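You operate a simulated robot arm through the tools that you are given. There is no shell and no other tool.

You are at the controls of a simulated robot arm. One attempt, no reset.

Task
Open the grey core box and measure its grey core in the gauge.
Fine: leave the core there with the stop against it.
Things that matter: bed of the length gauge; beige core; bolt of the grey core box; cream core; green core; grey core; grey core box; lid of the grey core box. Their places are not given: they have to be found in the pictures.

It is judged by the outcome, as a careful person would: the job done as asked, and still so three seconds after it is handed in. It fails if anything else is knocked over, pushed out of place, dropped, spilled or broken.

Robot
A 7-joint arm with a two-finger parallel gripper, fixed in place. Base frame: the origin is at the foot of the arm, x ahead of it, y to its left, z up; the work surface is at about z = 80. Readings come in cm, degrees, newtons and seconds.
Its first joint turns from -166.0 to 166.0 degrees. Payload 3.43 kg.
Tool frame: the origin (TCP) lies between the finger pads and is the grasp point; the fingertips stand 3.4 cm ahead of it; z points along the fingers, y is the line along which they close. The gripper opens to 12.8 cm. The fingers are 2.4 cm wide and 1.2 cm thick; the gripper's body (4.8 by 13 cm) begins 9.6 cm behind the TCP.
Orientation is that of the tool frame in the base frame, as [roll, pitch, yaw] about the fixed x, y, z axes, in that order (R = Rz(yaw) Ry(pitch) Rx(roll)). With the fingers straight down and closing along the base's y, the tool's x points along the base's -x, its y along +y and its z along -z.

Tools
- The arm moves only by the tool drive_tool. Its argument "motion" is one flat list of numbers, 7 for each row, row after row: the shift along the tool's x, y, z in mm, then the turn, a rotation vector about the tool's x, y, z in degrees, then the gripper command, from -1 (shut) to 1 (fully open), values between in proportion. In form: [dx, dy, dz, wx, wy, wz, fingers, dx, dy, dz, wx, wy, wz, fingers, ...]. A call has 1 to 20 rows; each row is the pose to reach, as a shift and turn from the pose commanded when the call began, along the tool's axes at that moment. Rows are played at 5 a second. More than 5 cm and 8.6 degrees between two rows, or a gripper value outside its range, and nothing of the call is played. A pose out of reach is approached as far as the arm can. The call stops where the force on the tool passes 90 N (or 10 N more than at its start, if that is more) or the arm is blocked; 0.2 s more then pass. The fingers move at their own pace (about 15.3 cm/s each) and stop on an object; they squeeze with about 28 N. The grip force told is the motor's: it shows also when the fingers shut on nothing. Time passes only in rows, and 0.2 s behind the last, so rows that repeat a pose let the fingers close. The reply holds the time, the measured pose of the TCP, the force on the tool along the base axes, the opening and the grip force, in the units named above and with some noise, with the torque about the TCP (base axes, N m) and any sound that the robot's microphone picked up.
- Cameras (640 x 400 px; columns grow to the right, rows downward): "scene" is fixed at [40.06, -49.85, 160.53]; the picture's right is [0.97, -0.26, 0.00], its down [-0.15, -0.56, -0.81] and it looks along [0.21, 0.79, -0.58] (base axes); focal length 346 px, centre (320, 200). "wrist" rides on the gripper at [7.6, -1.1, -16] in the tool frame; the picture's right is [0.15, 0.99, 0.00], its down [-0.88, 0.13, -0.46] and it looks along [-0.45, 0.07, 0.89] (tool axes); focal length 234 px, centre (320, 200).
- camera(camera): a new picture of that camera. No time passes.
- measure_at(camera, pixels): for up to 12 pixels [column, row] of the newest picture of that camera ("zoom" is the newest enlarged one), the place [x, y, z] in the base frame of the surface seen there, good to about 0.3 cm. No time passes.
- inspect(camera, box): a new picture of the part [left, top, right, bottom] of that camera's present view, enlarged. No time passes.
- finish_job(): hands the job in; it is judged then, once.

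Unless the task says otherwise, let go and move clear before handing in.

The tools are called after ">>>" as a command line: name --argument value ..., lists and objects as JSON in quotes. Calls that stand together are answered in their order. drive_tool: Moves the arm, as the interface text tells. Its arguments: {"type":"object","properties":{"motion":{"type":"array","items":{"type":"number"}}},"required":["motion"]} The other tools are called the same way: camera (camera) takes a picture; measure_at (camera, pixels) gives the place of the surface under pixels of a picture; inspect (camera, box) takes an enlarged picture of a part of a camera's view; finish_job () hands the job in.

At the start:

```text
clock: 0.0
tool_pos: [56.55, 13.21, 135.73]
orientation: [-179.9, 0.0, -180.0]
force: [-0.3, -0.7, -0.4]
torque: [-0.02, -0.02, -0.06]
grip_width: 12.79
finger_force: 0.0
```

scene: 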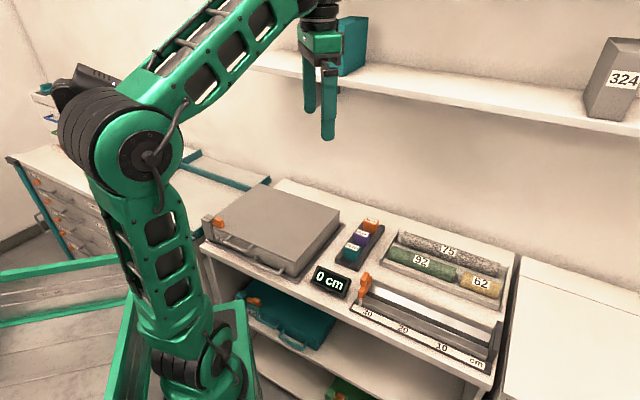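
wrist: 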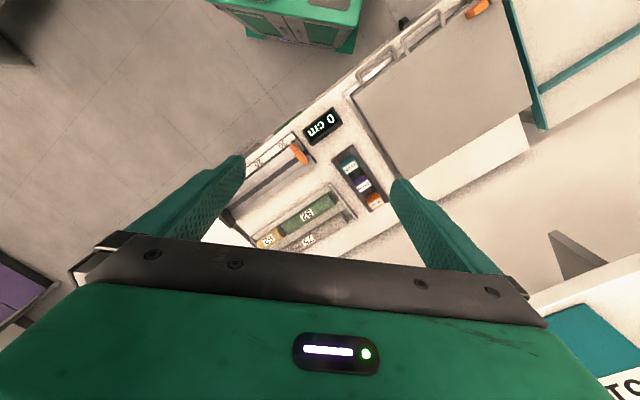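

The scene shows a grey closed box around (270,230), a gauge around (420,325) with an orange stop at (365,285), and a tray of cores around (445,265). I'll zoom in on these areas.

>>> inspect --camera "scene" --box '[190, 170, 350, 290]'

>>> inspect --camera "scene" --box '[300, 210, 520, 380]'

```text
3.33 times, centred on (270, 230) of scene
```

zoom: 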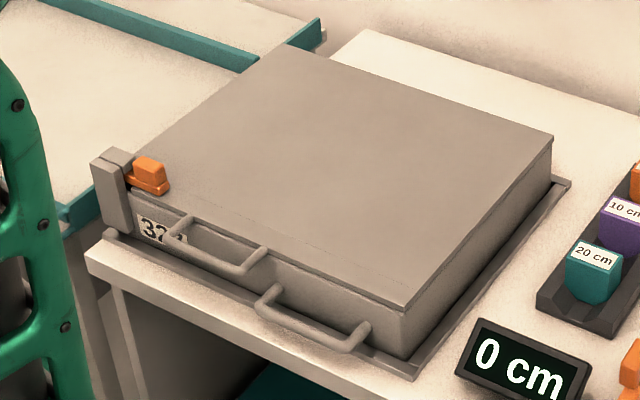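

```text
2.35 times, centred on (410, 295) of scene
```

zoom: 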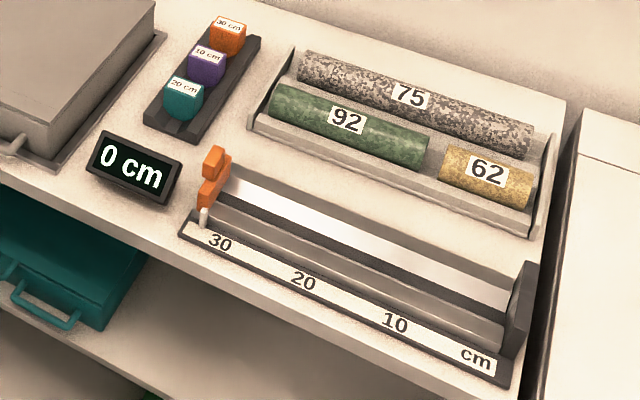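

The box on the bench has an orange bolt at the left front edge (zoom 150,175) and two handles. I'll zoom in further on the bolt, the label and the shelf item.

>>> inspect --camera "scene" --box '[200, 205, 264, 245]'

>>> inspect --camera "scene" --box '[560, 20, 640, 130]'

>>> inspect --camera "scene" --box '[200, 230, 330, 290]'

>>> inspect --camera "scene" --box '[350, 265, 420, 330]'

```text
10.00 times, centred on (232, 225) of scene
```

zoom: 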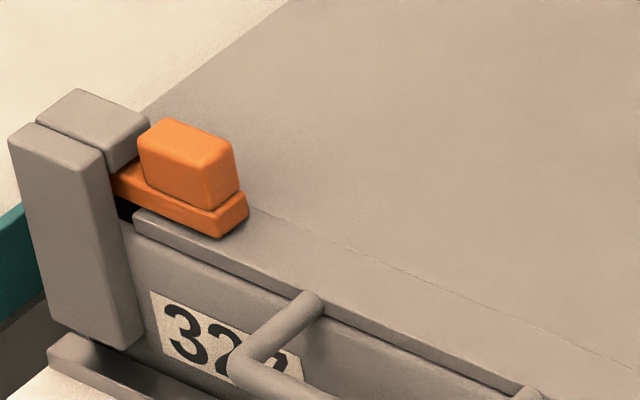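

```text
3.64 times, centred on (600, 75) of scene
```

zoom: 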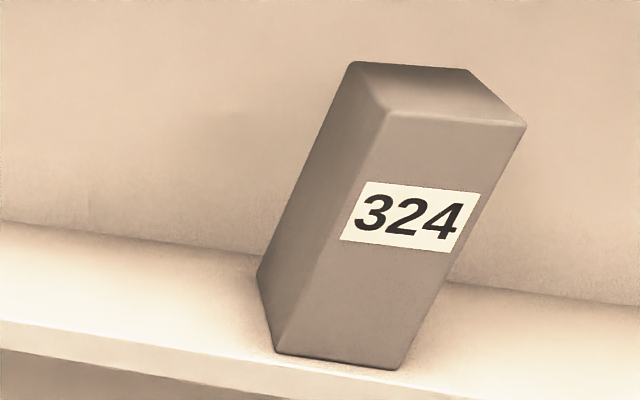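

```text
4.92 times, centred on (265, 260) of scene
```

zoom: 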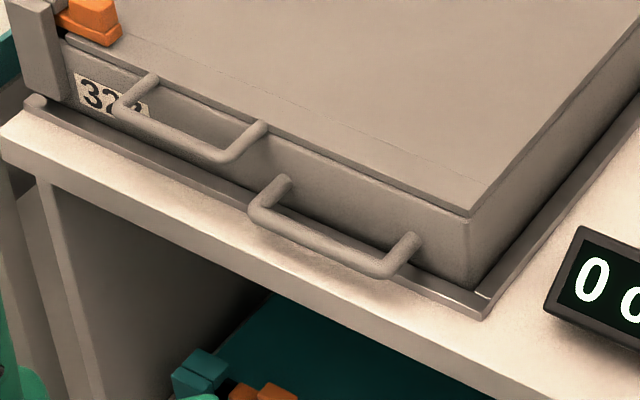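

```text
6.15 times, centred on (385, 298) of scene
```

zoom: 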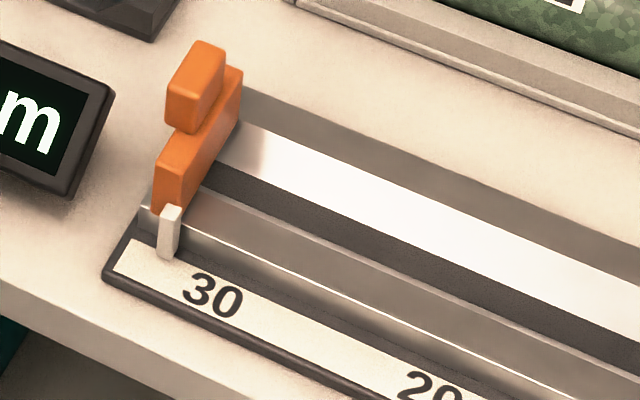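

The bolt is an orange slider on the lid running into a bracket at the box's left front corner, and the upper handle looks to be on the lid. I'll measure the points that matter.

>>> inspect --camera "scene" --box '[200, 205, 264, 245]'

>>> measure_at --camera "zoom" --pixels '[[190, 140], [190, 185], [225, 185], [155, 150], [225, 220], [95, 110], [50, 135], [60, 240], [130, 185], [265, 335], [300, 160], [315, 305]]'

>>> measure_at --camera "scene" --pixels '[[264, 185], [339, 212], [297, 262], [225, 214], [241, 245], [254, 246], [270, 256], [295, 270], [310, 270], [345, 225], [283, 235], [212, 219]]'

```text
10.00 times, centred on (232, 225) of scene
```

zoom: 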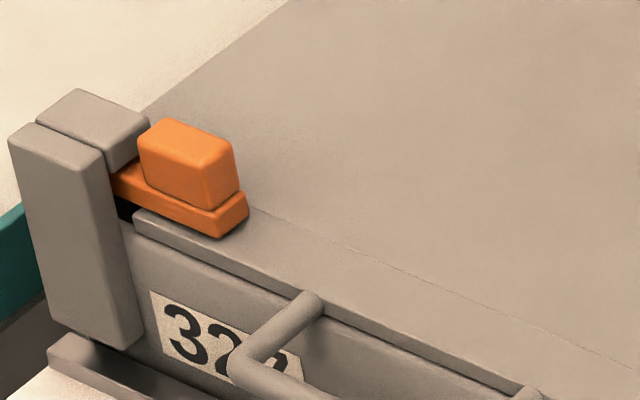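

```text
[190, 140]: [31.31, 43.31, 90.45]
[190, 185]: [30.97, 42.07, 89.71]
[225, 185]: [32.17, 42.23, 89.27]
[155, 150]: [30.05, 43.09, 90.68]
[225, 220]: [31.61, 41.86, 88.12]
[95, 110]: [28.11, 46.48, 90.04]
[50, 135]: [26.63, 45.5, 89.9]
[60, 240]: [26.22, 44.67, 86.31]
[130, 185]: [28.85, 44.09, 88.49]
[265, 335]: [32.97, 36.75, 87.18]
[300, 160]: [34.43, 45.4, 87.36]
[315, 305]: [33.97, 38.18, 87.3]
```

```text
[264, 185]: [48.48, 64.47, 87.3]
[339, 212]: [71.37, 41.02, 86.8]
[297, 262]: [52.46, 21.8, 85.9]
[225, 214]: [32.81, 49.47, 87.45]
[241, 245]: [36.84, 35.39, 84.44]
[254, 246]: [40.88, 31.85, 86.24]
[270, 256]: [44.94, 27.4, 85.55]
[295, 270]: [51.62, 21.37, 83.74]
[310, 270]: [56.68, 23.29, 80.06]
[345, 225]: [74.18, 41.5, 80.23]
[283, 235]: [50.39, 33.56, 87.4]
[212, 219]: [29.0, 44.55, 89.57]
```

The box is turned about 45°: its front edge runs from about (29,45) to (52.5,22) and the lid top is at z≈87.4. I'll move the wrist camera above it for a closer look.

>>> drive_tool --motion '[10, 31, 10, 0, 0, -4, 1, 20, 62, 20, 0, 0, -8, 1, 30, 93, 30, 0, 0, -12, 1, 40, 124, 40, 0, 0, -16, 1, 50, 155, 50, 0, 0, -20, 1, 60, 186, 60, 0, 0, -24, 1, 70, 217, 70, 0, 0, -28, 1, 80, 248, 80, 0, 0, -32, 1]'

>>> camera --camera "wrist"

>>> camera --camera "scene"

```text
clock: 1.8
tool_pos: [46.69, 37.82, 128.39]
orientation: [-179.8, 0.6, -148.0]
force: [-0.8, -0.1, 0.2]
torque: [0.04, 0.0, 0.03]
grip_width: 12.77
finger_force: 0.0
```

```text
taken
```

wrist: 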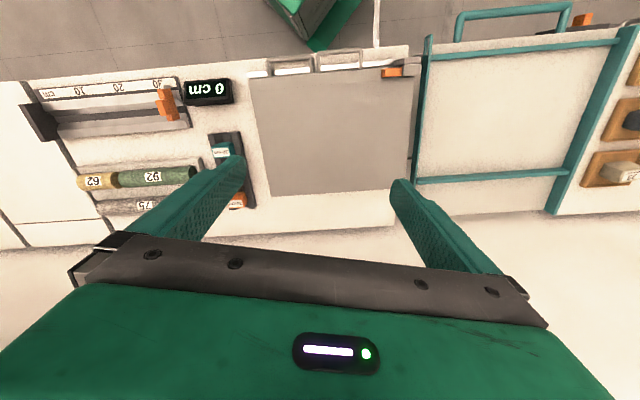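

```text
taken
```

scene: 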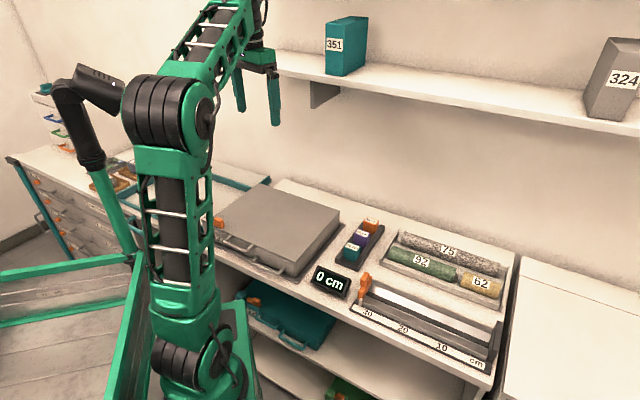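

From the wrist the box is at (335,130), with the bolt at (400,70) and handles at (290,68) and (340,62). I'll zoom in and measure.

>>> inspect --camera "wrist" --box '[240, 40, 440, 165]'

>>> inspect --camera "wrist" --box '[340, 40, 430, 96]'

```text
3.20 times, centred on (340, 102) of wrist
```

zoom: 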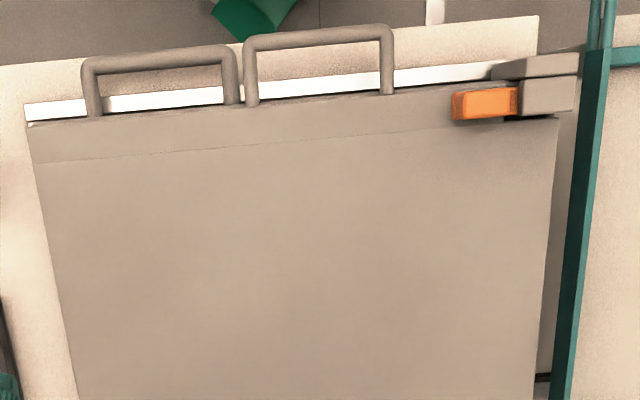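

```text
7.11 times, centred on (385, 68) of wrist
```

zoom: 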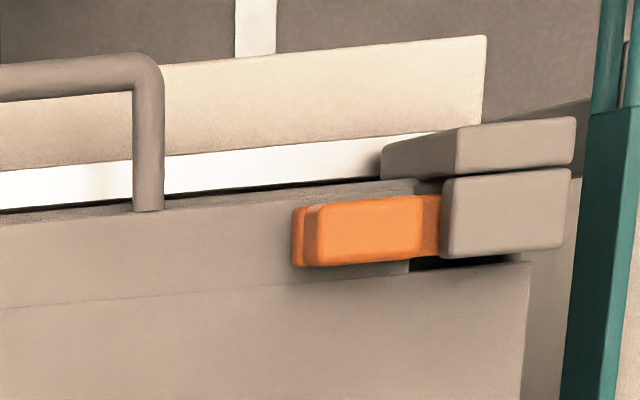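

The tongue of the bolt runs into the keeper block (zoom 500,210), with the knob to the right of it, so the bolt should withdraw along the front edge towards the handle. I'll measure the handles, the bolt and the shelf for clearance.

>>> measure_at --camera "zoom" --pixels '[[370, 230], [300, 240], [418, 225], [430, 225], [500, 210], [450, 150], [148, 200], [145, 90], [60, 85], [200, 270], [470, 263], [520, 275]]'

>>> inspect --camera "wrist" --box '[240, 40, 440, 165]'

>>> measure_at --camera "zoom" --pixels '[[90, 105], [95, 65], [160, 58], [230, 55], [235, 100], [250, 95], [250, 45], [320, 38], [388, 35], [388, 90], [60, 140], [300, 130]]'

>>> measure_at --camera "scene" --pixels '[[300, 75], [400, 95], [400, 85], [345, 70], [350, 130], [540, 112], [320, 100]]'

```text
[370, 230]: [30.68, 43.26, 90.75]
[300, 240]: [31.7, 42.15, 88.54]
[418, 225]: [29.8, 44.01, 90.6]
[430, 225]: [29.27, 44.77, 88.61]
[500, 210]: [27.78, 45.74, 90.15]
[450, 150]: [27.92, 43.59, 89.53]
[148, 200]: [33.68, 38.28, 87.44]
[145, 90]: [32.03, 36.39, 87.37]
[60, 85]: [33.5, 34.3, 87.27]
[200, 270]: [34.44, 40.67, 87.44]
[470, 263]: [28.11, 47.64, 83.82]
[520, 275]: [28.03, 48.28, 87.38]
```

```text
3.20 times, centred on (340, 102) of wrist
```

zoom: 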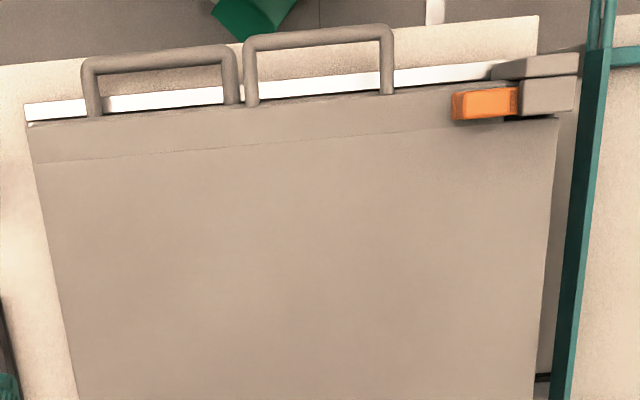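

```text
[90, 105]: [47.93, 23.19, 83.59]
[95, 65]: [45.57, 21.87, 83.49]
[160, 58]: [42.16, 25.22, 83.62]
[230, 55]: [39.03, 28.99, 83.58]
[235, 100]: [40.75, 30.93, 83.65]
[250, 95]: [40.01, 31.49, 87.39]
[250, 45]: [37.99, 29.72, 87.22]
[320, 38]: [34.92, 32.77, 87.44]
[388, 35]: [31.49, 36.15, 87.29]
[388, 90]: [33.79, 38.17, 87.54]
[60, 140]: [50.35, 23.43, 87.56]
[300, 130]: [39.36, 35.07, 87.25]
```

```text
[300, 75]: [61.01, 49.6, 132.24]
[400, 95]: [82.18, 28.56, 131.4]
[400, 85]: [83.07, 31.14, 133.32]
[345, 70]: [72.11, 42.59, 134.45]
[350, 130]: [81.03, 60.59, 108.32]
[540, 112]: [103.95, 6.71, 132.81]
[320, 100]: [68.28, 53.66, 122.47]
```

The lid runs from v≈51 to v≈80 along the back diagonal, and the handle bar sits about 3 cm in front of it at z≈87. The last move ended about 2 cm off, so I'll hold still to see whether that was lag or a reach limit.

>>> drive_tool --motion '[0, 0, 0, 0, 0, 0, 1, 0, 0, 0, 0, 0, 0, 1]'

```text
clock: 2.4
tool_pos: [46.76, 37.89, 128.47]
orientation: [-179.7, 0.6, -148.0]
force: [-0.4, 1.1, 0.0]
torque: [-0.01, 0.04, 0.03]
grip_width: 12.8
finger_force: 0.1
```

The arm is steady at (46.8,37.9,128.5), so I'll work from measured poses. Next I'll turn so the fingers close along the box's depth direction and move to above the bolt.

>>> drive_tool --motion '[10, 12, 18, 0, 0, 7.7, 0, 20, 24, 36, 0, 0, 15.4, 0, 30, 36, 54, 0, 0, 23.1, 0, 40, 48, 72, 0, 0, 30.8, 0, 50, 60, 90, 0, 0, 38.5, 0, 60, 72, 108, 0, 0, 46.2, 0, 70, 84, 126, 0, 0, 53.9, 0, 80, 96, 144, 0, 0, 61.6, 0, 90, 110, 162, 0, 0, 69.3, 0, 107, 128, 180, 0, 0, 77, 0, 107, 128, 180, 0, 0, 77, 0]'

>>> camera --camera "wrist"

>>> camera --camera "scene"

```text
clock: 4.8
tool_pos: [31.14, 43.1, 110.13]
orientation: [179.5, 0.6, 134.9]
force: [0.4, 0.1, -0.4]
torque: [0.02, 0.01, -0.01]
grip_width: 6.42
finger_force: 0.1
```

```text
taken
```

wrist: 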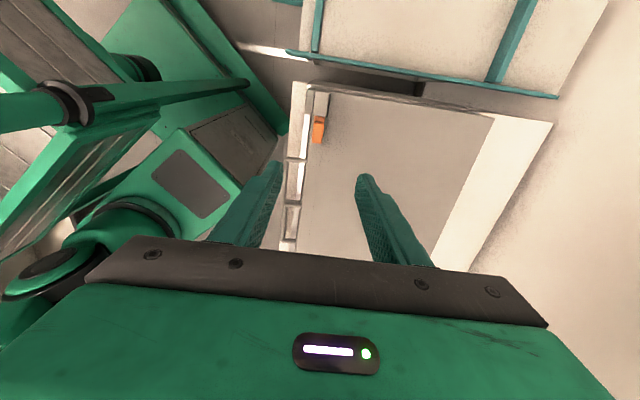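

```text
taken
```

scene: 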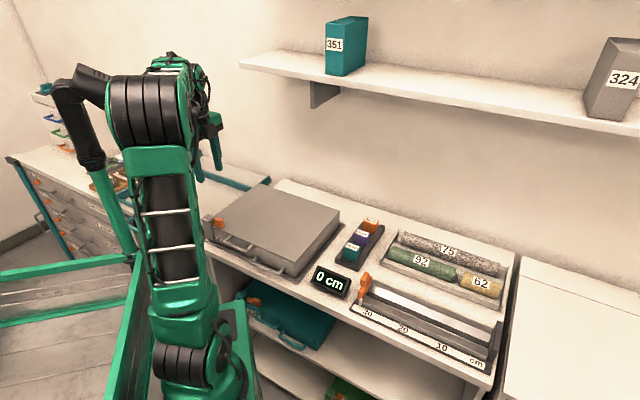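

The arm reached (31.1,43.1,110.1), above the bolt, which shows at wrist (318,128). I'll measure the knob again from here.

>>> inspect --camera "wrist" --box '[280, 80, 376, 140]'

>>> measure_at --camera "zoom" --pixels '[[230, 350], [240, 300], [260, 320], [290, 320], [280, 260], [250, 265], [255, 370], [230, 200], [300, 240], [270, 395]]'

```text
6.67 times, centred on (328, 110) of wrist
```

zoom: 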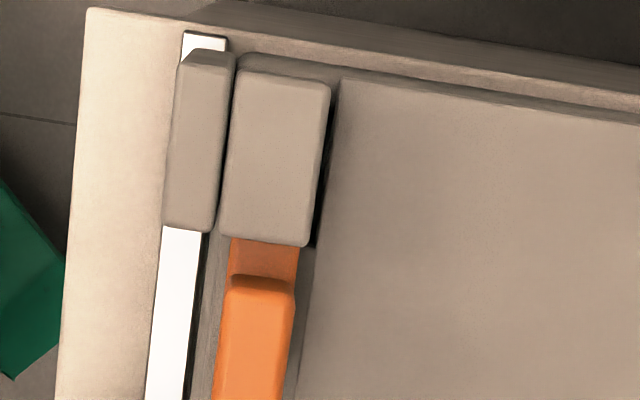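

```text
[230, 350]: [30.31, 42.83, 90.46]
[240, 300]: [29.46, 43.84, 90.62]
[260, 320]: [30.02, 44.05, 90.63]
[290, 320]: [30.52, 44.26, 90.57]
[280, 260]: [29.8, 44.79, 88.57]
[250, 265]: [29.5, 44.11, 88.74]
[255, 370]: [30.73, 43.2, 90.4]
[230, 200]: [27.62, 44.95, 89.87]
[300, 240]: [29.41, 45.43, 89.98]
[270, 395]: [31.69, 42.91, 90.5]
```

The bolt lies along the front edge, and the knob spans u≈-10.1 to -7.6 with its top at z≈90.5. I'll lower over it in steps, with the fingers straddling it in depth.

>>> drive_tool --motion '[2, -1, 45, 0, 0, 0, 0, 2, -2, 90, 0, 0, 0, -0.2, 2, -2, 130, 0, 0, 0, -0.3, 2, -2, 140, 0, 0, 0, -0.3, 2, -2, 140, 0, 0, 0, -0.3]'

>>> camera --camera "wrist"

>>> inspect --camera "scene" --box '[170, 130, 298, 260]'

```text
clock: 6.0
tool_pos: [31.04, 43.09, 96.23]
orientation: [179.5, 0.3, 135.0]
force: [0.5, 0.2, 0.2]
torque: [0.0, 0.0, 0.01]
grip_width: 4.49
finger_force: 0.0
```

```text
taken
```

wrist: 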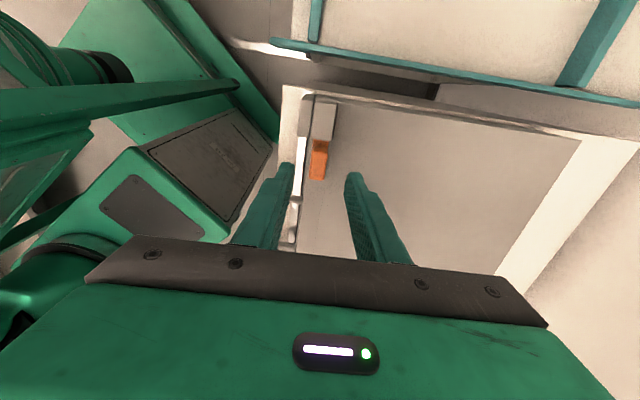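

```text
3.08 times, centred on (234, 195) of scene
```

zoom: 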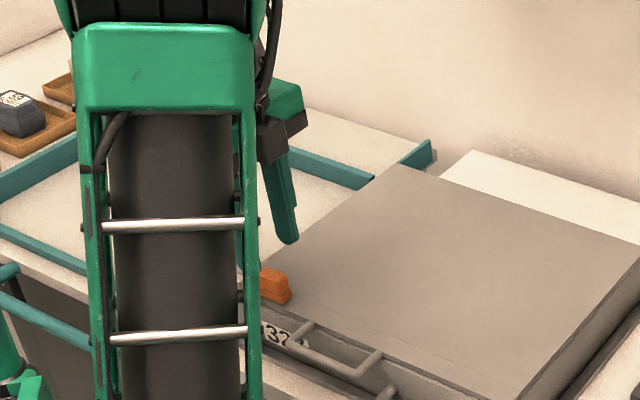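

At z=96.2 the fingers straddle the knob, which shows at wrist (318,160) between the finger tips. I'll lower 4 cm and close on it.

>>> drive_tool --motion '[1, -1, 20, 0, 0, 0, -0.3, 1, -1, 39, 0, 0, 0, -0.3, 1, -1, 39, 0, 0, 0, -0.3, 1, -1, 39, 0, 0, 0, -0.75, 1, -1, 39, 0, 0, 0, -1, 1, -1, 39, 0, 0, 0, -1, 1, -1, 39, 0, 0, 0, -1]'

>>> camera --camera "wrist"

```text
clock: 7.6
tool_pos: [30.93, 43.23, 92.34]
orientation: [179.6, 0.5, 134.9]
force: [-6.1, -6.9, -0.5]
torque: [-0.41, 0.26, -0.07]
grip_width: 1.48
finger_force: 28.2
```

```text
taken
```

wrist: 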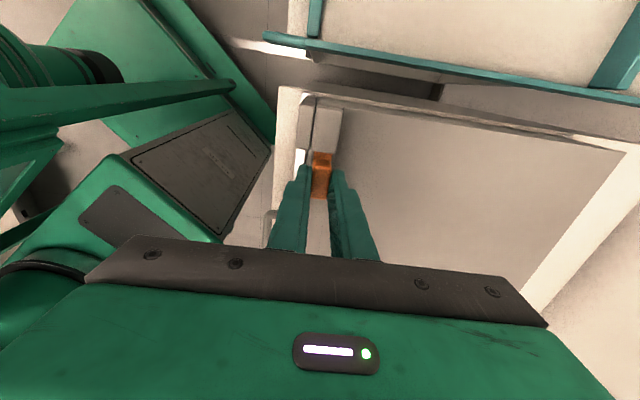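

The knob is held at a 1.48 cm opening. I'll slide it along the front edge, away from the keeper block.

>>> drive_tool --motion '[0, -1, 0, 0, 0, 0, -1, -6, -1, 0, 0, 0, 0, -1, -12, -1, 0, 0, 0, 0, -1, -18, -1, 0, 0, 0, 0, -1, -24, -1, 0, 0, 0, 0, -1, -30, -1, 0, 0, 0, 0, -1]'

>>> camera --camera "wrist"

```text
clock: 9.0
tool_pos: [33.07, 41.1, 92.43]
orientation: [179.3, 0.4, 135.0]
force: [-6.6, 0.6, 0.2]
torque: [-0.45, 0.12, -0.18]
grip_width: 1.53
finger_force: 28.1
```

```text
taken
```

wrist: 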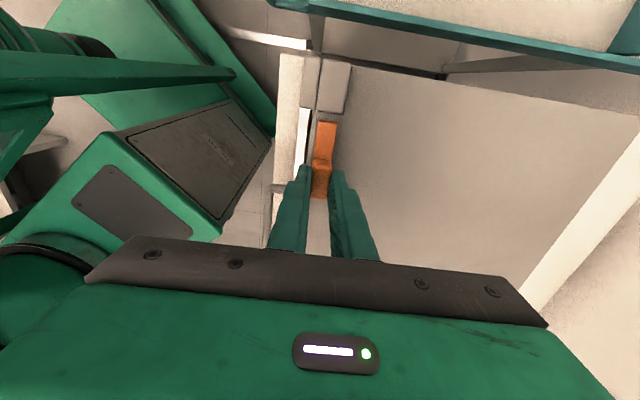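

The bolt moved 3 cm with the gripper. I'll zoom in to see whether its tongue has cleared the keeper block at wrist (333,85).

>>> inspect --camera "wrist" --box '[276, 45, 388, 200]'

```text
2.58 times, centred on (332, 122) of wrist
```

zoom: 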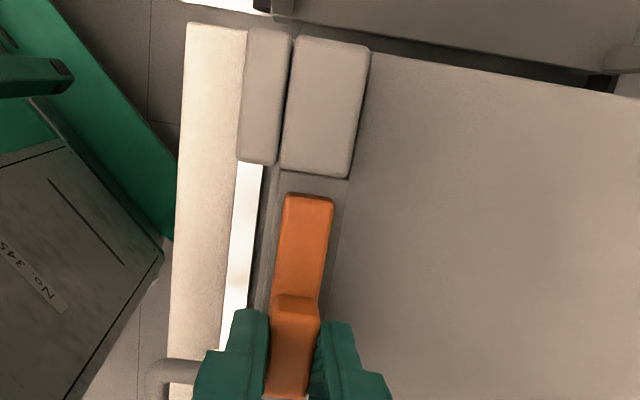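

The tongue end at zoom (310,195) is clear of the keeper edge at (315,177). I'll slide a little further for margin while watching the force.

>>> drive_tool --motion '[-4, 0, 0, 0, 0, 0, -1, -8, 0, 0, 0, 0, 0, -1, -8, 0, 0, 0, 0, 0, -1]'

>>> inspect --camera "wrist" --box '[276, 45, 388, 200]'

```text
clock: 9.8
tool_pos: [33.47, 40.59, 92.38]
orientation: [179.4, 0.4, 135.0]
force: [-16.1, 21.2, 0.7]
torque: [0.43, 0.58, 0.1]
grip_width: 1.53
finger_force: 27.8
```

```text
2.58 times, centred on (332, 122) of wrist
```

zoom: 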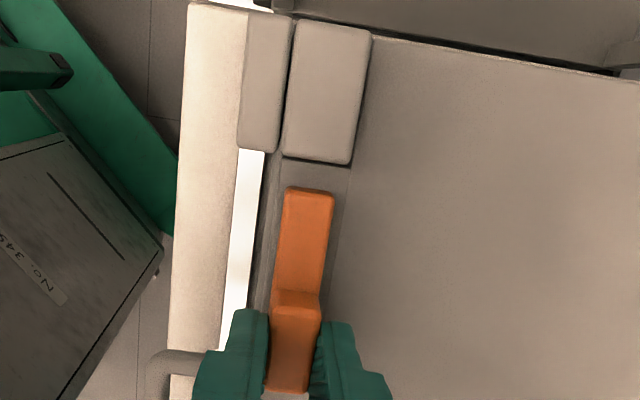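

The force rose to about 26 N, so the bolt is against its open stop. I'll ease off, open the fingers and go straight up.

>>> drive_tool --motion '[4, 0, 0, 0, 0, 0, -1, 4, 0, 0, 0, 0, 0, -0.6, 4, 0, 0, 0, 0, 0, -0.5, 4, 0, -30, 0, 0, 0, -0.5, 4, 0, -70, 0, 0, 0, -0.5, 4, 0, -70, 0, 0, 0, -0.5]'

>>> camera --camera "wrist"

>>> inspect --camera "wrist" --box '[260, 80, 388, 240]'

```text
clock: 11.2
tool_pos: [33.33, 40.83, 99.41]
orientation: [179.6, 0.5, 135.1]
force: [-0.1, -0.1, 0.4]
torque: [-0.01, 0.0, 0.01]
grip_width: 3.18
finger_force: 0.0
```

```text
taken
```

wrist: 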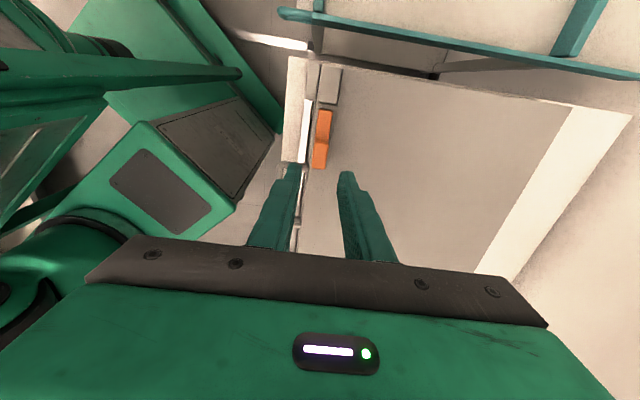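

```text
2.50 times, centred on (324, 160) of wrist
```

zoom: 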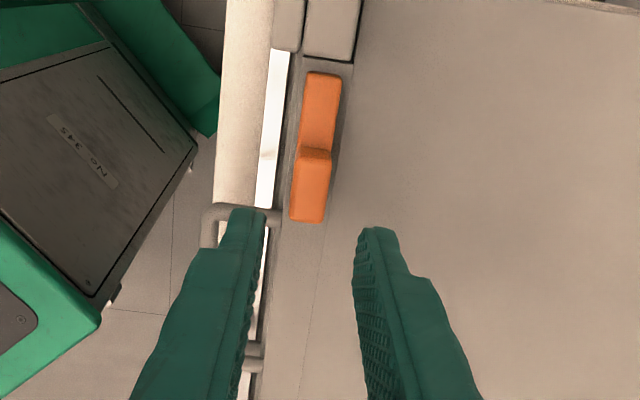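

The bolt is withdrawn and released. Next I'll bring the gripper over the middle of the lid handle bar (u≈1.3, v≈47.9) and see whether the arm reaches that close in with the tool vertical.

>>> drive_tool --motion '[-22, -10, 0, 0, 0, 0, -0.5, -44, -25, 0, 0, 0, 0, -0.5, -66, -40, 0, 0, 0, 0, -0.5, -66, -46, 0, 0, 0, 0, -0.5, -66, -46, 0, 0, 0, 0, -0.5]'

>>> camera --camera "wrist"

>>> camera --camera "scene"

```text
clock: 12.4
tool_pos: [34.86, 32.72, 99.32]
orientation: [179.5, 0.5, 134.9]
force: [-0.4, -0.1, -0.7]
torque: [0.0, -0.02, -0.01]
grip_width: 3.19
finger_force: 0.1
```

```text
taken
```

wrist: 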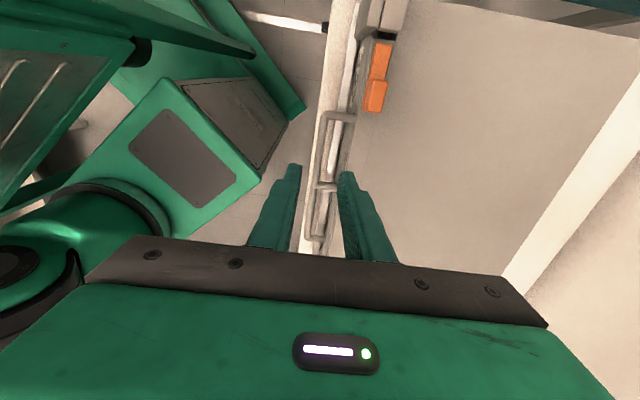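

```text
taken
```

scene: 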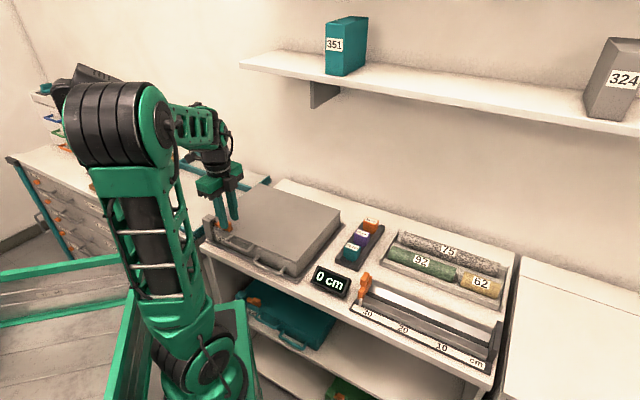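

Reached (34.9,32.7,99.3) with the tool vertical. I'll zoom in and measure the handle bar from this side.

>>> inspect --camera "wrist" --box '[280, 90, 392, 250]'

>>> inspect --camera "scene" --box '[190, 160, 310, 280]'

```text
2.50 times, centred on (336, 170) of wrist
```

zoom: 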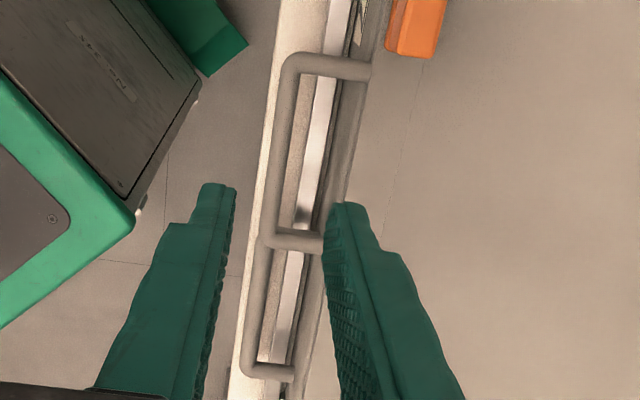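

```text
3.33 times, centred on (250, 220) of scene
```

zoom: 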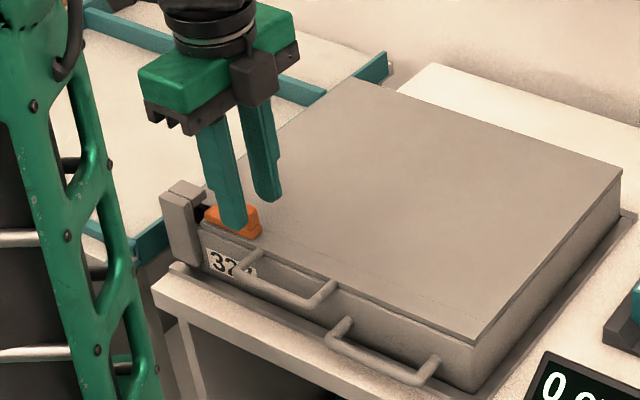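

I'll measure points on the bar and the lid edge in this wrist picture.

>>> measure_at --camera "wrist" --pixels '[[321, 150], [321, 140], [322, 130], [319, 165], [328, 115], [352, 118], [330, 186], [325, 150], [345, 150], [352, 150], [340, 160], [317, 150]]'

```text
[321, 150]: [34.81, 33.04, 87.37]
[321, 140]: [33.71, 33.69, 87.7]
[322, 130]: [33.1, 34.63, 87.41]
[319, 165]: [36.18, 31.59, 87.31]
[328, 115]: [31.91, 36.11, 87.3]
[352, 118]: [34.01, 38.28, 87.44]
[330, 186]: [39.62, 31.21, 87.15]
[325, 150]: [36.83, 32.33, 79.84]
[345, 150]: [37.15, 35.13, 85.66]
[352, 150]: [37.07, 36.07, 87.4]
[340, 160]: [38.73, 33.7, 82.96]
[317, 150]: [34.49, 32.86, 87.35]
```

The bar centre is at v≈47.85, z≈86.8, with the lid's front edge at v≈51.1. I'll narrow the fingers to about 2.6 cm, lower them over the bar and close near the finger tips.

>>> drive_tool --motion '[0, 0, 30, 0, 0, 0, -0.59, 0, 0.5, 60, 0, 0, 0, -0.59, 0, 0.5, 80, 0, 0, 0, -0.59, 0, 0.5, 95, 0, 0, 0, -0.59, 0, 0.5, 105, 0, 0, 0, -0.59, 0, 0.5, 105, 0, 0, 0, -0.59]'

>>> inspect --camera "wrist" --box '[280, 90, 392, 250]'

>>> inspect --camera "scene" --box '[190, 160, 310, 280]'

```text
clock: 13.8
tool_pos: [35.06, 32.74, 88.76]
orientation: [179.6, 0.5, 134.9]
force: [-1.0, 1.5, -0.2]
torque: [0.01, 0.0, 0.01]
grip_width: 2.61
finger_force: 0.1
```

```text
2.50 times, centred on (336, 170) of wrist
```

zoom: 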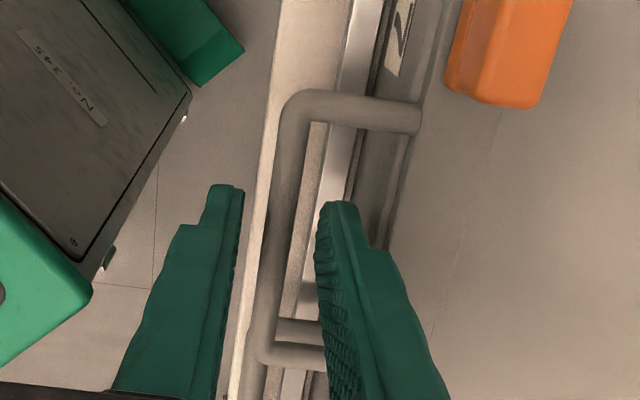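

```text
3.33 times, centred on (250, 220) of scene
```

zoom: 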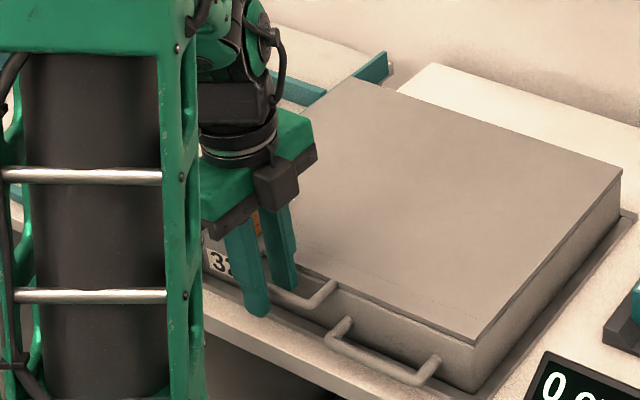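

The bar sits between the fingers, which reach just below it. I'll close on it.

>>> drive_tool --motion '[0, 0, 0, 0, 0, 0, -0.8, 0, 0, 0, 0, 0, 0, -1, 0, 0, 0, 0, 0, 0, -1, 0, 0, 0, 0, 0, 0, -1]'

```text
clock: 14.8
tool_pos: [34.95, 32.64, 88.72]
orientation: [179.6, 0.5, 135.0]
force: [-6.2, -7.5, -0.2]
torque: [-0.19, 0.07, 0.1]
grip_width: 0.91
finger_force: 28.3
```

The bar is held (opening 0.91 cm). I'll lift gently along the arc of a lid hinged at its back edge, about 5° at first, to check that it moves freely.

>>> drive_tool --motion '[0, -0.8, -7, 0, 0, 0, -1, 0, -0.8, -14, 0, 0, 0, -1, 0, -0.2, -21, 0, 0, 0, -1, 0, 0, -27.7, 0, 0, 0, -1]'

>>> inspect --camera "scene" --box '[190, 160, 350, 280]'

>>> measure_at --camera "scene" --pixels '[[313, 107], [313, 95], [335, 90], [340, 84], [312, 85]]'

```text
clock: 15.8
tool_pos: [35.0, 32.92, 91.51]
orientation: [179.5, 0.4, 134.8]
force: [4.5, -6.4, 0.0]
torque: [-0.34, -0.34, 0.09]
grip_width: 0.92
finger_force: 28.1
```

```text
3.33 times, centred on (270, 220) of scene
```

zoom: 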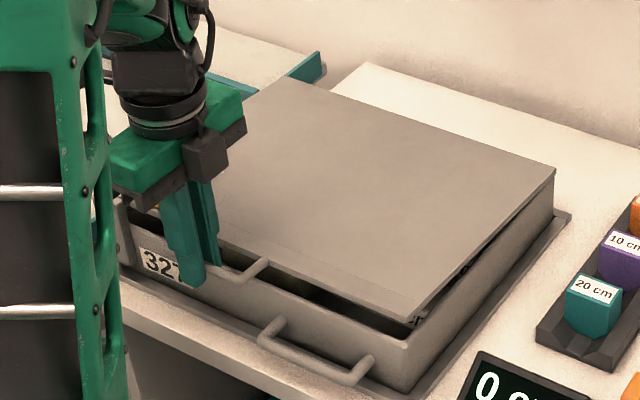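

```text
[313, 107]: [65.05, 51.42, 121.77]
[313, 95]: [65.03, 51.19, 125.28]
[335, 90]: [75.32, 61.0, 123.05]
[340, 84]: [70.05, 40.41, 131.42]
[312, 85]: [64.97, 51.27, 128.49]
```

The lid is lifting at its front edge, hinged at the back, and the forces are small. I'll keep following the arc up to about 30°.

>>> drive_tool --motion '[0, 2.7, -13.8, 0, 0, 0, -1, 0, 4.8, -27.5, 0, 0, 0, -1, 0, 7.5, -41.1, 0, 0, 0, -1, 0, 10.8, -54.6, 0, 0, 0, -1, 0, 14.7, -67.9, 0, 0, 0, -1, 0, 19.2, -81.1, 0, 0, 0, -1, 0, 24.2, -94, 0, 0, 0, -1, 0, 29.8, -106.7, 0, 0, 0, -1, 0, 34.9, -119.1, -3, 0, 0, -1, 0, 40.6, -131.2, -6, 0, 0, -1]'

>>> camera --camera "scene"

>>> camera --camera "wrist"

```text
clock: 18.0
tool_pos: [37.69, 35.79, 104.74]
orientation: [173.4, 0.4, 135.0]
force: [2.9, -1.6, 0.5]
torque: [0.31, 0.34, -0.18]
grip_width: 0.9
finger_force: 28.0
```

```text
taken
```

scene: 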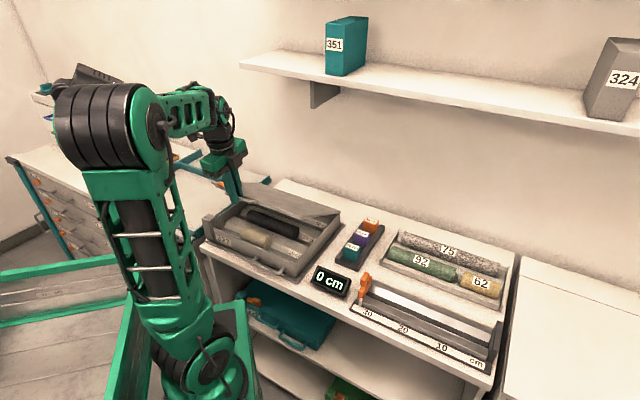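

```text
taken
```

wrist: 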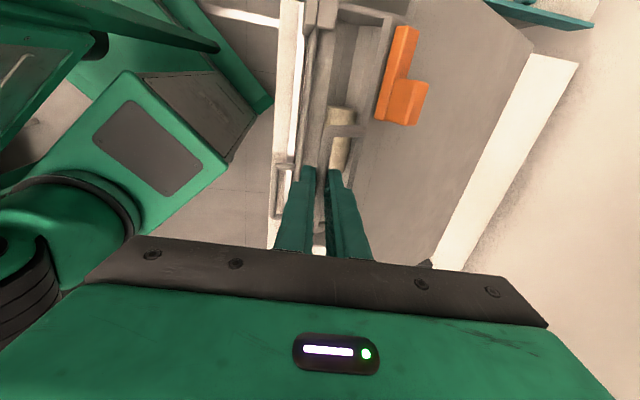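

The lid is up about 30°, and cores can be seen inside the box around scene (265,235). I'll continue along the arc, now also tilting the tool outward.

>>> drive_tool --motion '[0, 7.4, -11, -3, 0, 0, -1, 0, 15.2, -21.6, -6, 0, 0, -1, 0, 23.6, -31.7, -9, 0, 0, -1, 0, 32.4, -41.4, -12, 0, 0, -1, 0, 41.6, -50.6, -15, 0, 0, -1, 0, 51.3, -59.3, -18, 0, 0, -1]'

>>> camera --camera "scene"

```text
clock: 19.4
tool_pos: [40.75, 38.93, 111.15]
orientation: [155.6, 0.5, 134.9]
force: [7.7, -8.8, 0.1]
torque: [-0.34, -0.18, -0.45]
grip_width: 0.93
finger_force: 28.1
```

```text
taken
```

scene: 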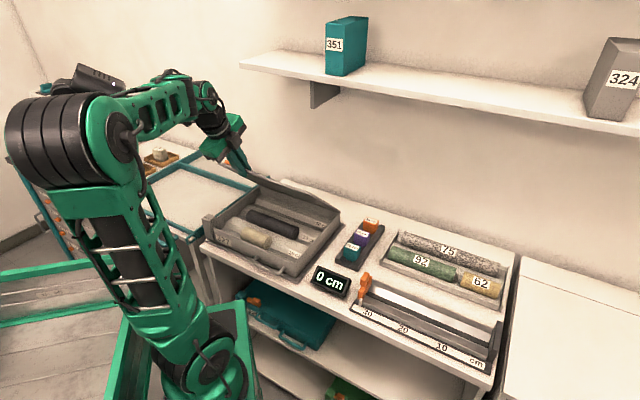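

The lid is at about 45° and the pose matches the arc. I'll continue to about 75°.

>>> drive_tool --motion '[-1, 12.1, -4.7, -3, 0, 0, -1, -1, 24.3, -8.7, -6, 0, 0, -1, -1, 36.8, -12.1, -9, 0, 0, -1, -1, 49.3, -14.9, -12, 0, 0, -1, -1, 62.1, -17, -15, 0, 0, -1, -1, 74.9, -18.4, -18, 0, 0, -1, -1, 87.7, -19.3, -21, 0, 0, -1, -1, 100.7, -19.4, -24, 0, 0, -1, -1, 113.7, -19, -27, 0, 0, -1, -1, 126.7, -17.8, -30, 0, 0, -1, -1, 139.6, -16, -33, 0, 0, -1, -1, 152.5, -13.6, -36, 0, 0, -1]'

>>> camera --camera "scene"

```text
clock: 22.0
tool_pos: [50.22, 48.29, 118.69]
orientation: [119.5, 0.6, 134.9]
force: [5.0, -0.6, -2.6]
torque: [0.02, 0.4, -0.09]
grip_width: 0.91
finger_force: 27.8
```

```text
taken
```

scene: 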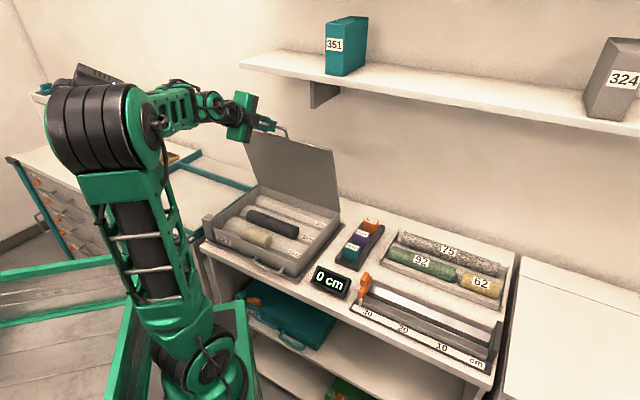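

The lid is at about 75°. I'll continue past vertical to about 95°, watching for a hinge stop.

>>> drive_tool --motion '[0, 8.9, 10.1, -2, 0, 0, -1, 0, 17.4, 20.5, -4, 0, 0, -1, 0, 25.4, 31.4, -6, 0, 0, -1, 0, 33, 42.7, -8, 0, 0, -1, 0, 40, 54.4, -10, 0, 0, -1, 0, 46.6, 66.3, -12, 0, 0, -1, 0, 52.9, 78.6, -13, 0, 0, -1, 0, 58.7, 91.1, -14, 0, 0, -1]'

>>> camera --camera "scene"

>>> camera --camera "wrist"

```text
clock: 23.8
tool_pos: [57.72, 55.94, 119.54]
orientation: [105.4, 0.5, 135.0]
force: [-2.6, -0.3, -1.8]
torque: [-0.01, 0.61, 0.19]
grip_width: 0.93
finger_force: 27.8
```

```text
taken
```

scene: 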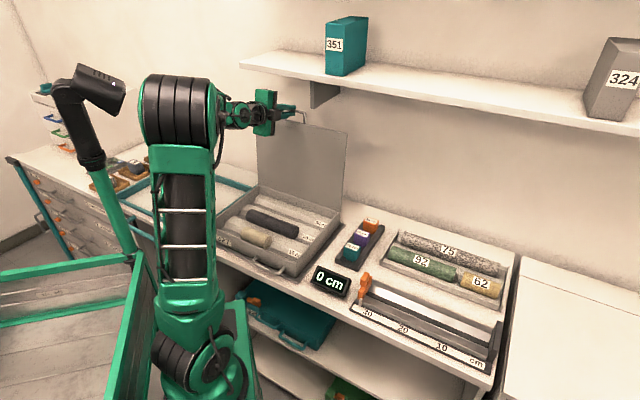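

```text
taken
```

wrist: 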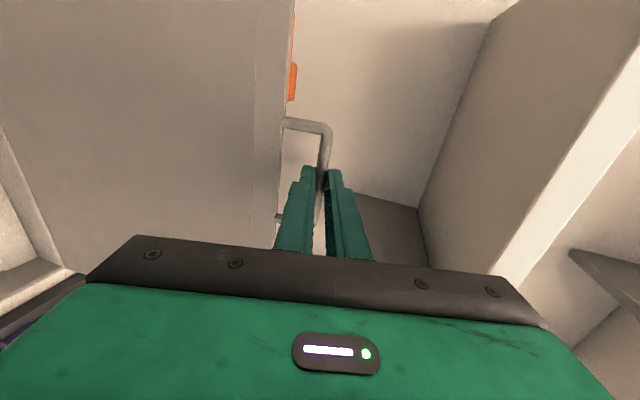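

The lid is just past vertical at scene (300,165) with no stop felt yet. I'll go on to about 105° so it rests open safely.

>>> drive_tool --motion '[0, 1, 7, -0.5, 0, 0, -1, 0, 2.1, 13.8, -1, 0, 0, -1, 0, 2.8, 20.6, -1.5, 0, 0, -1, 0, 3.5, 27.5, -2, 0, 0, -1, 0, 3.9, 34.4, -2.5, 0, 0, -1, 0, 4.3, 41.3, -3, 0, 0, -1]'

>>> camera --camera "scene"

```text
clock: 25.2
tool_pos: [60.82, 58.87, 118.63]
orientation: [102.7, 0.5, 135.0]
force: [-8.5, -7.5, -18.2]
torque: [-0.08, 0.78, 0.13]
grip_width: 0.91
finger_force: 28.3
```

```text
taken
```

scene: 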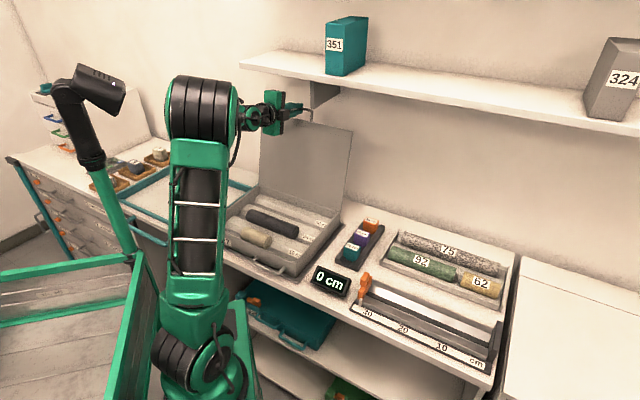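

Force rose modestly at about 101°, mostly along the lid rather than against its swing. I'll relieve it, then open the fingers slightly so they still cage the bar, and see whether the lid stays open by itself.

>>> drive_tool --motion '[0, -2, 0, 0, 0, 0, -1, 0, -2, 0, 0, 0, 0, -0.8, 0, -2, 0, 0, 0, 0, -0.7, 0, -2, 0, 0, 0, 0, -0.65, 0, -2, 0, 0, 0, 0, -0.65]'

>>> camera --camera "wrist"

>>> inspect --camera "scene" --box '[220, 60, 380, 280]'

```text
clock: 26.4
tool_pos: [60.87, 58.83, 118.52]
orientation: [102.5, 0.6, 135.0]
force: [-0.5, -0.1, 0.1]
torque: [0.0, 0.0, 0.02]
grip_width: 2.23
finger_force: 0.1
```

```text
taken
```

wrist: 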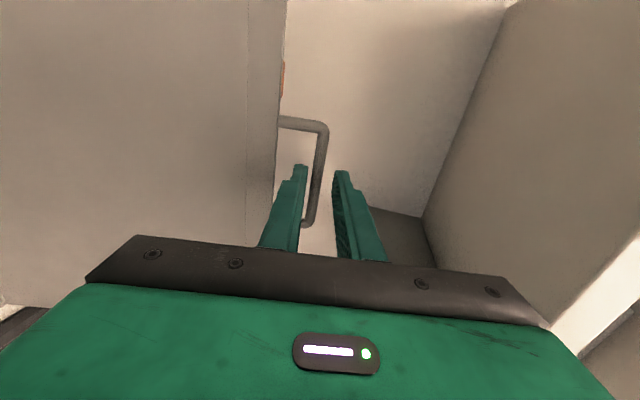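

```text
1.82 times, centred on (300, 170) of scene
```

zoom: 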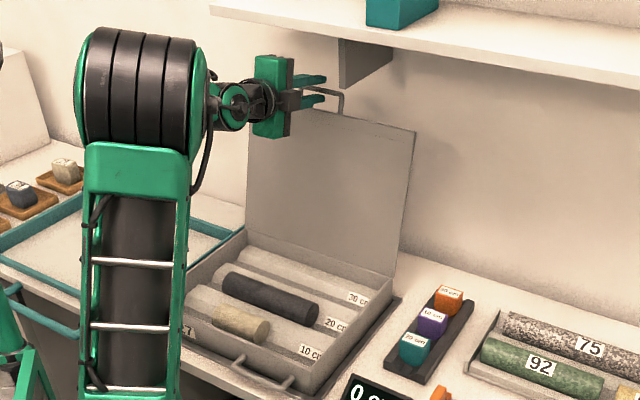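

The lid stays open on its own. Inside are three grooves (30, 20 and 10 cm), with a dark grey core in the middle one and a cream one in the 10 cm groove. I'll back the fingers straight off the bar.

>>> drive_tool --motion '[0, 0, -20, 0, 0, 0, -0.65, 0, 0, -45, 0, 0, 0, -0.65, 0, 0, -80, 0, 0, 0, -0.65, 0, 0, -120, 0, 0, 0, -0.65, 0, 0, -120, 0, 0, 0, -0.65]'

>>> camera --camera "wrist"

>>> inspect --camera "scene" --box '[200, 170, 360, 290]'

>>> measure_at --camera "scene" --pixels '[[285, 125], [345, 135], [310, 115], [320, 200], [262, 180], [270, 120]]'

```text
clock: 27.6
tool_pos: [52.38, 50.52, 120.95]
orientation: [102.5, 0.4, 135.0]
force: [-0.1, -0.9, -1.1]
torque: [-0.01, -0.03, 0.01]
grip_width: 2.25
finger_force: 0.0
```

```text
taken
```

wrist: 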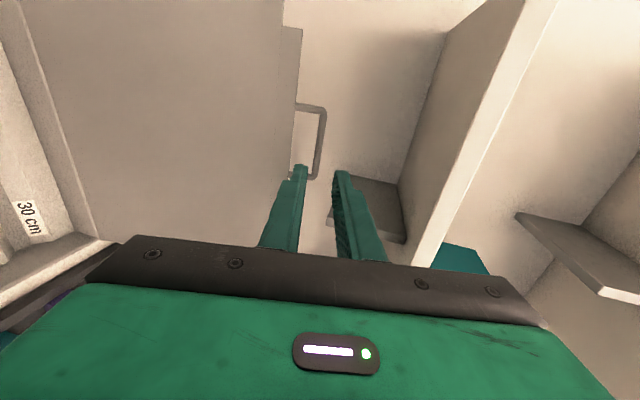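

```text
3.33 times, centred on (280, 230) of scene
```

zoom: 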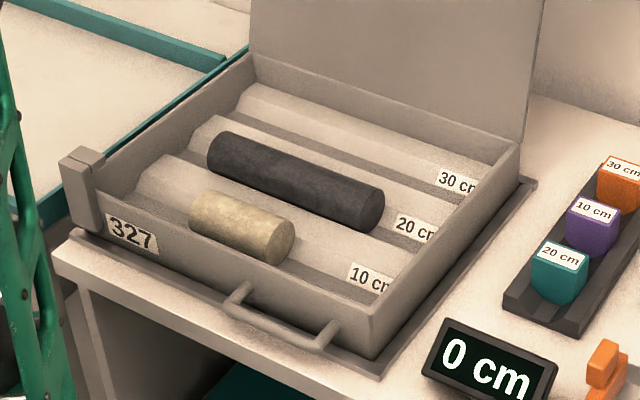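

```text
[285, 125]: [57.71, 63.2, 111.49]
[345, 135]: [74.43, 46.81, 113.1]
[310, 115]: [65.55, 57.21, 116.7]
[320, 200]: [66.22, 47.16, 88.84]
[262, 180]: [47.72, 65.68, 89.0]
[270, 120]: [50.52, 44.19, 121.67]
```

The lid rests open. The dark grey core lies in the 20 cm groove from zoom (225,155) to (370,205). I'll measure the core, its groove and its neighbours.

>>> measure_at --camera "zoom" --pixels '[[220, 140], [240, 150], [290, 165], [340, 185], [375, 200], [300, 185], [230, 175], [370, 215], [215, 205], [280, 240], [330, 225], [250, 215]]'

>>> measure_at --camera "zoom" --pixels '[[380, 140], [300, 120], [410, 215], [400, 190], [350, 300], [500, 160], [90, 195], [250, 70], [360, 255], [150, 170], [180, 140], [215, 110]]'

```text
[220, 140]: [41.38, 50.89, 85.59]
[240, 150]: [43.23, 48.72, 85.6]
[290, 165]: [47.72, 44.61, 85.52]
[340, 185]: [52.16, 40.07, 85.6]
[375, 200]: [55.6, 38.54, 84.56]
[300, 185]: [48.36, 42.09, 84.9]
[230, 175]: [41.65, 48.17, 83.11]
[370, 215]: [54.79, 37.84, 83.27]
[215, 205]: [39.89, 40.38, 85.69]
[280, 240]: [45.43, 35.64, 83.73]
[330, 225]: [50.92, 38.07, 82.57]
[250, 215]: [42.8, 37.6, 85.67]
```

```text
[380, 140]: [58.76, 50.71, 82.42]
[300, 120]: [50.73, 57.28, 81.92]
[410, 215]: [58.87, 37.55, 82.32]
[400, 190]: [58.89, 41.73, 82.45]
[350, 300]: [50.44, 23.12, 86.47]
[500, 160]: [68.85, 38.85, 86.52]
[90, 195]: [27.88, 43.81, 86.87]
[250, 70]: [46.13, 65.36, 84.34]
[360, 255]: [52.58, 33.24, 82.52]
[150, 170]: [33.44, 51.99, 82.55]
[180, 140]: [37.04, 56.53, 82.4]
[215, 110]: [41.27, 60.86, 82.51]
```

The dark core lies along u from about -7 to 12 cm at v≈65.2, with its top at z≈85.6. Now I'll measure the gauge: trough, end plate, scale and orange stop.

>>> inspect --camera "scene" --box '[345, 265, 505, 375]'

```text
3.64 times, centred on (425, 320) of scene
```

zoom: 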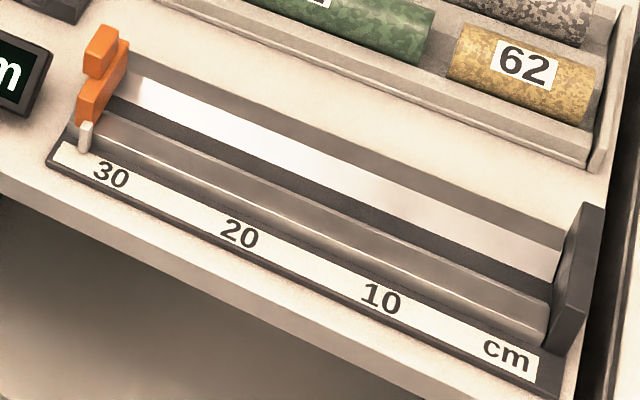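

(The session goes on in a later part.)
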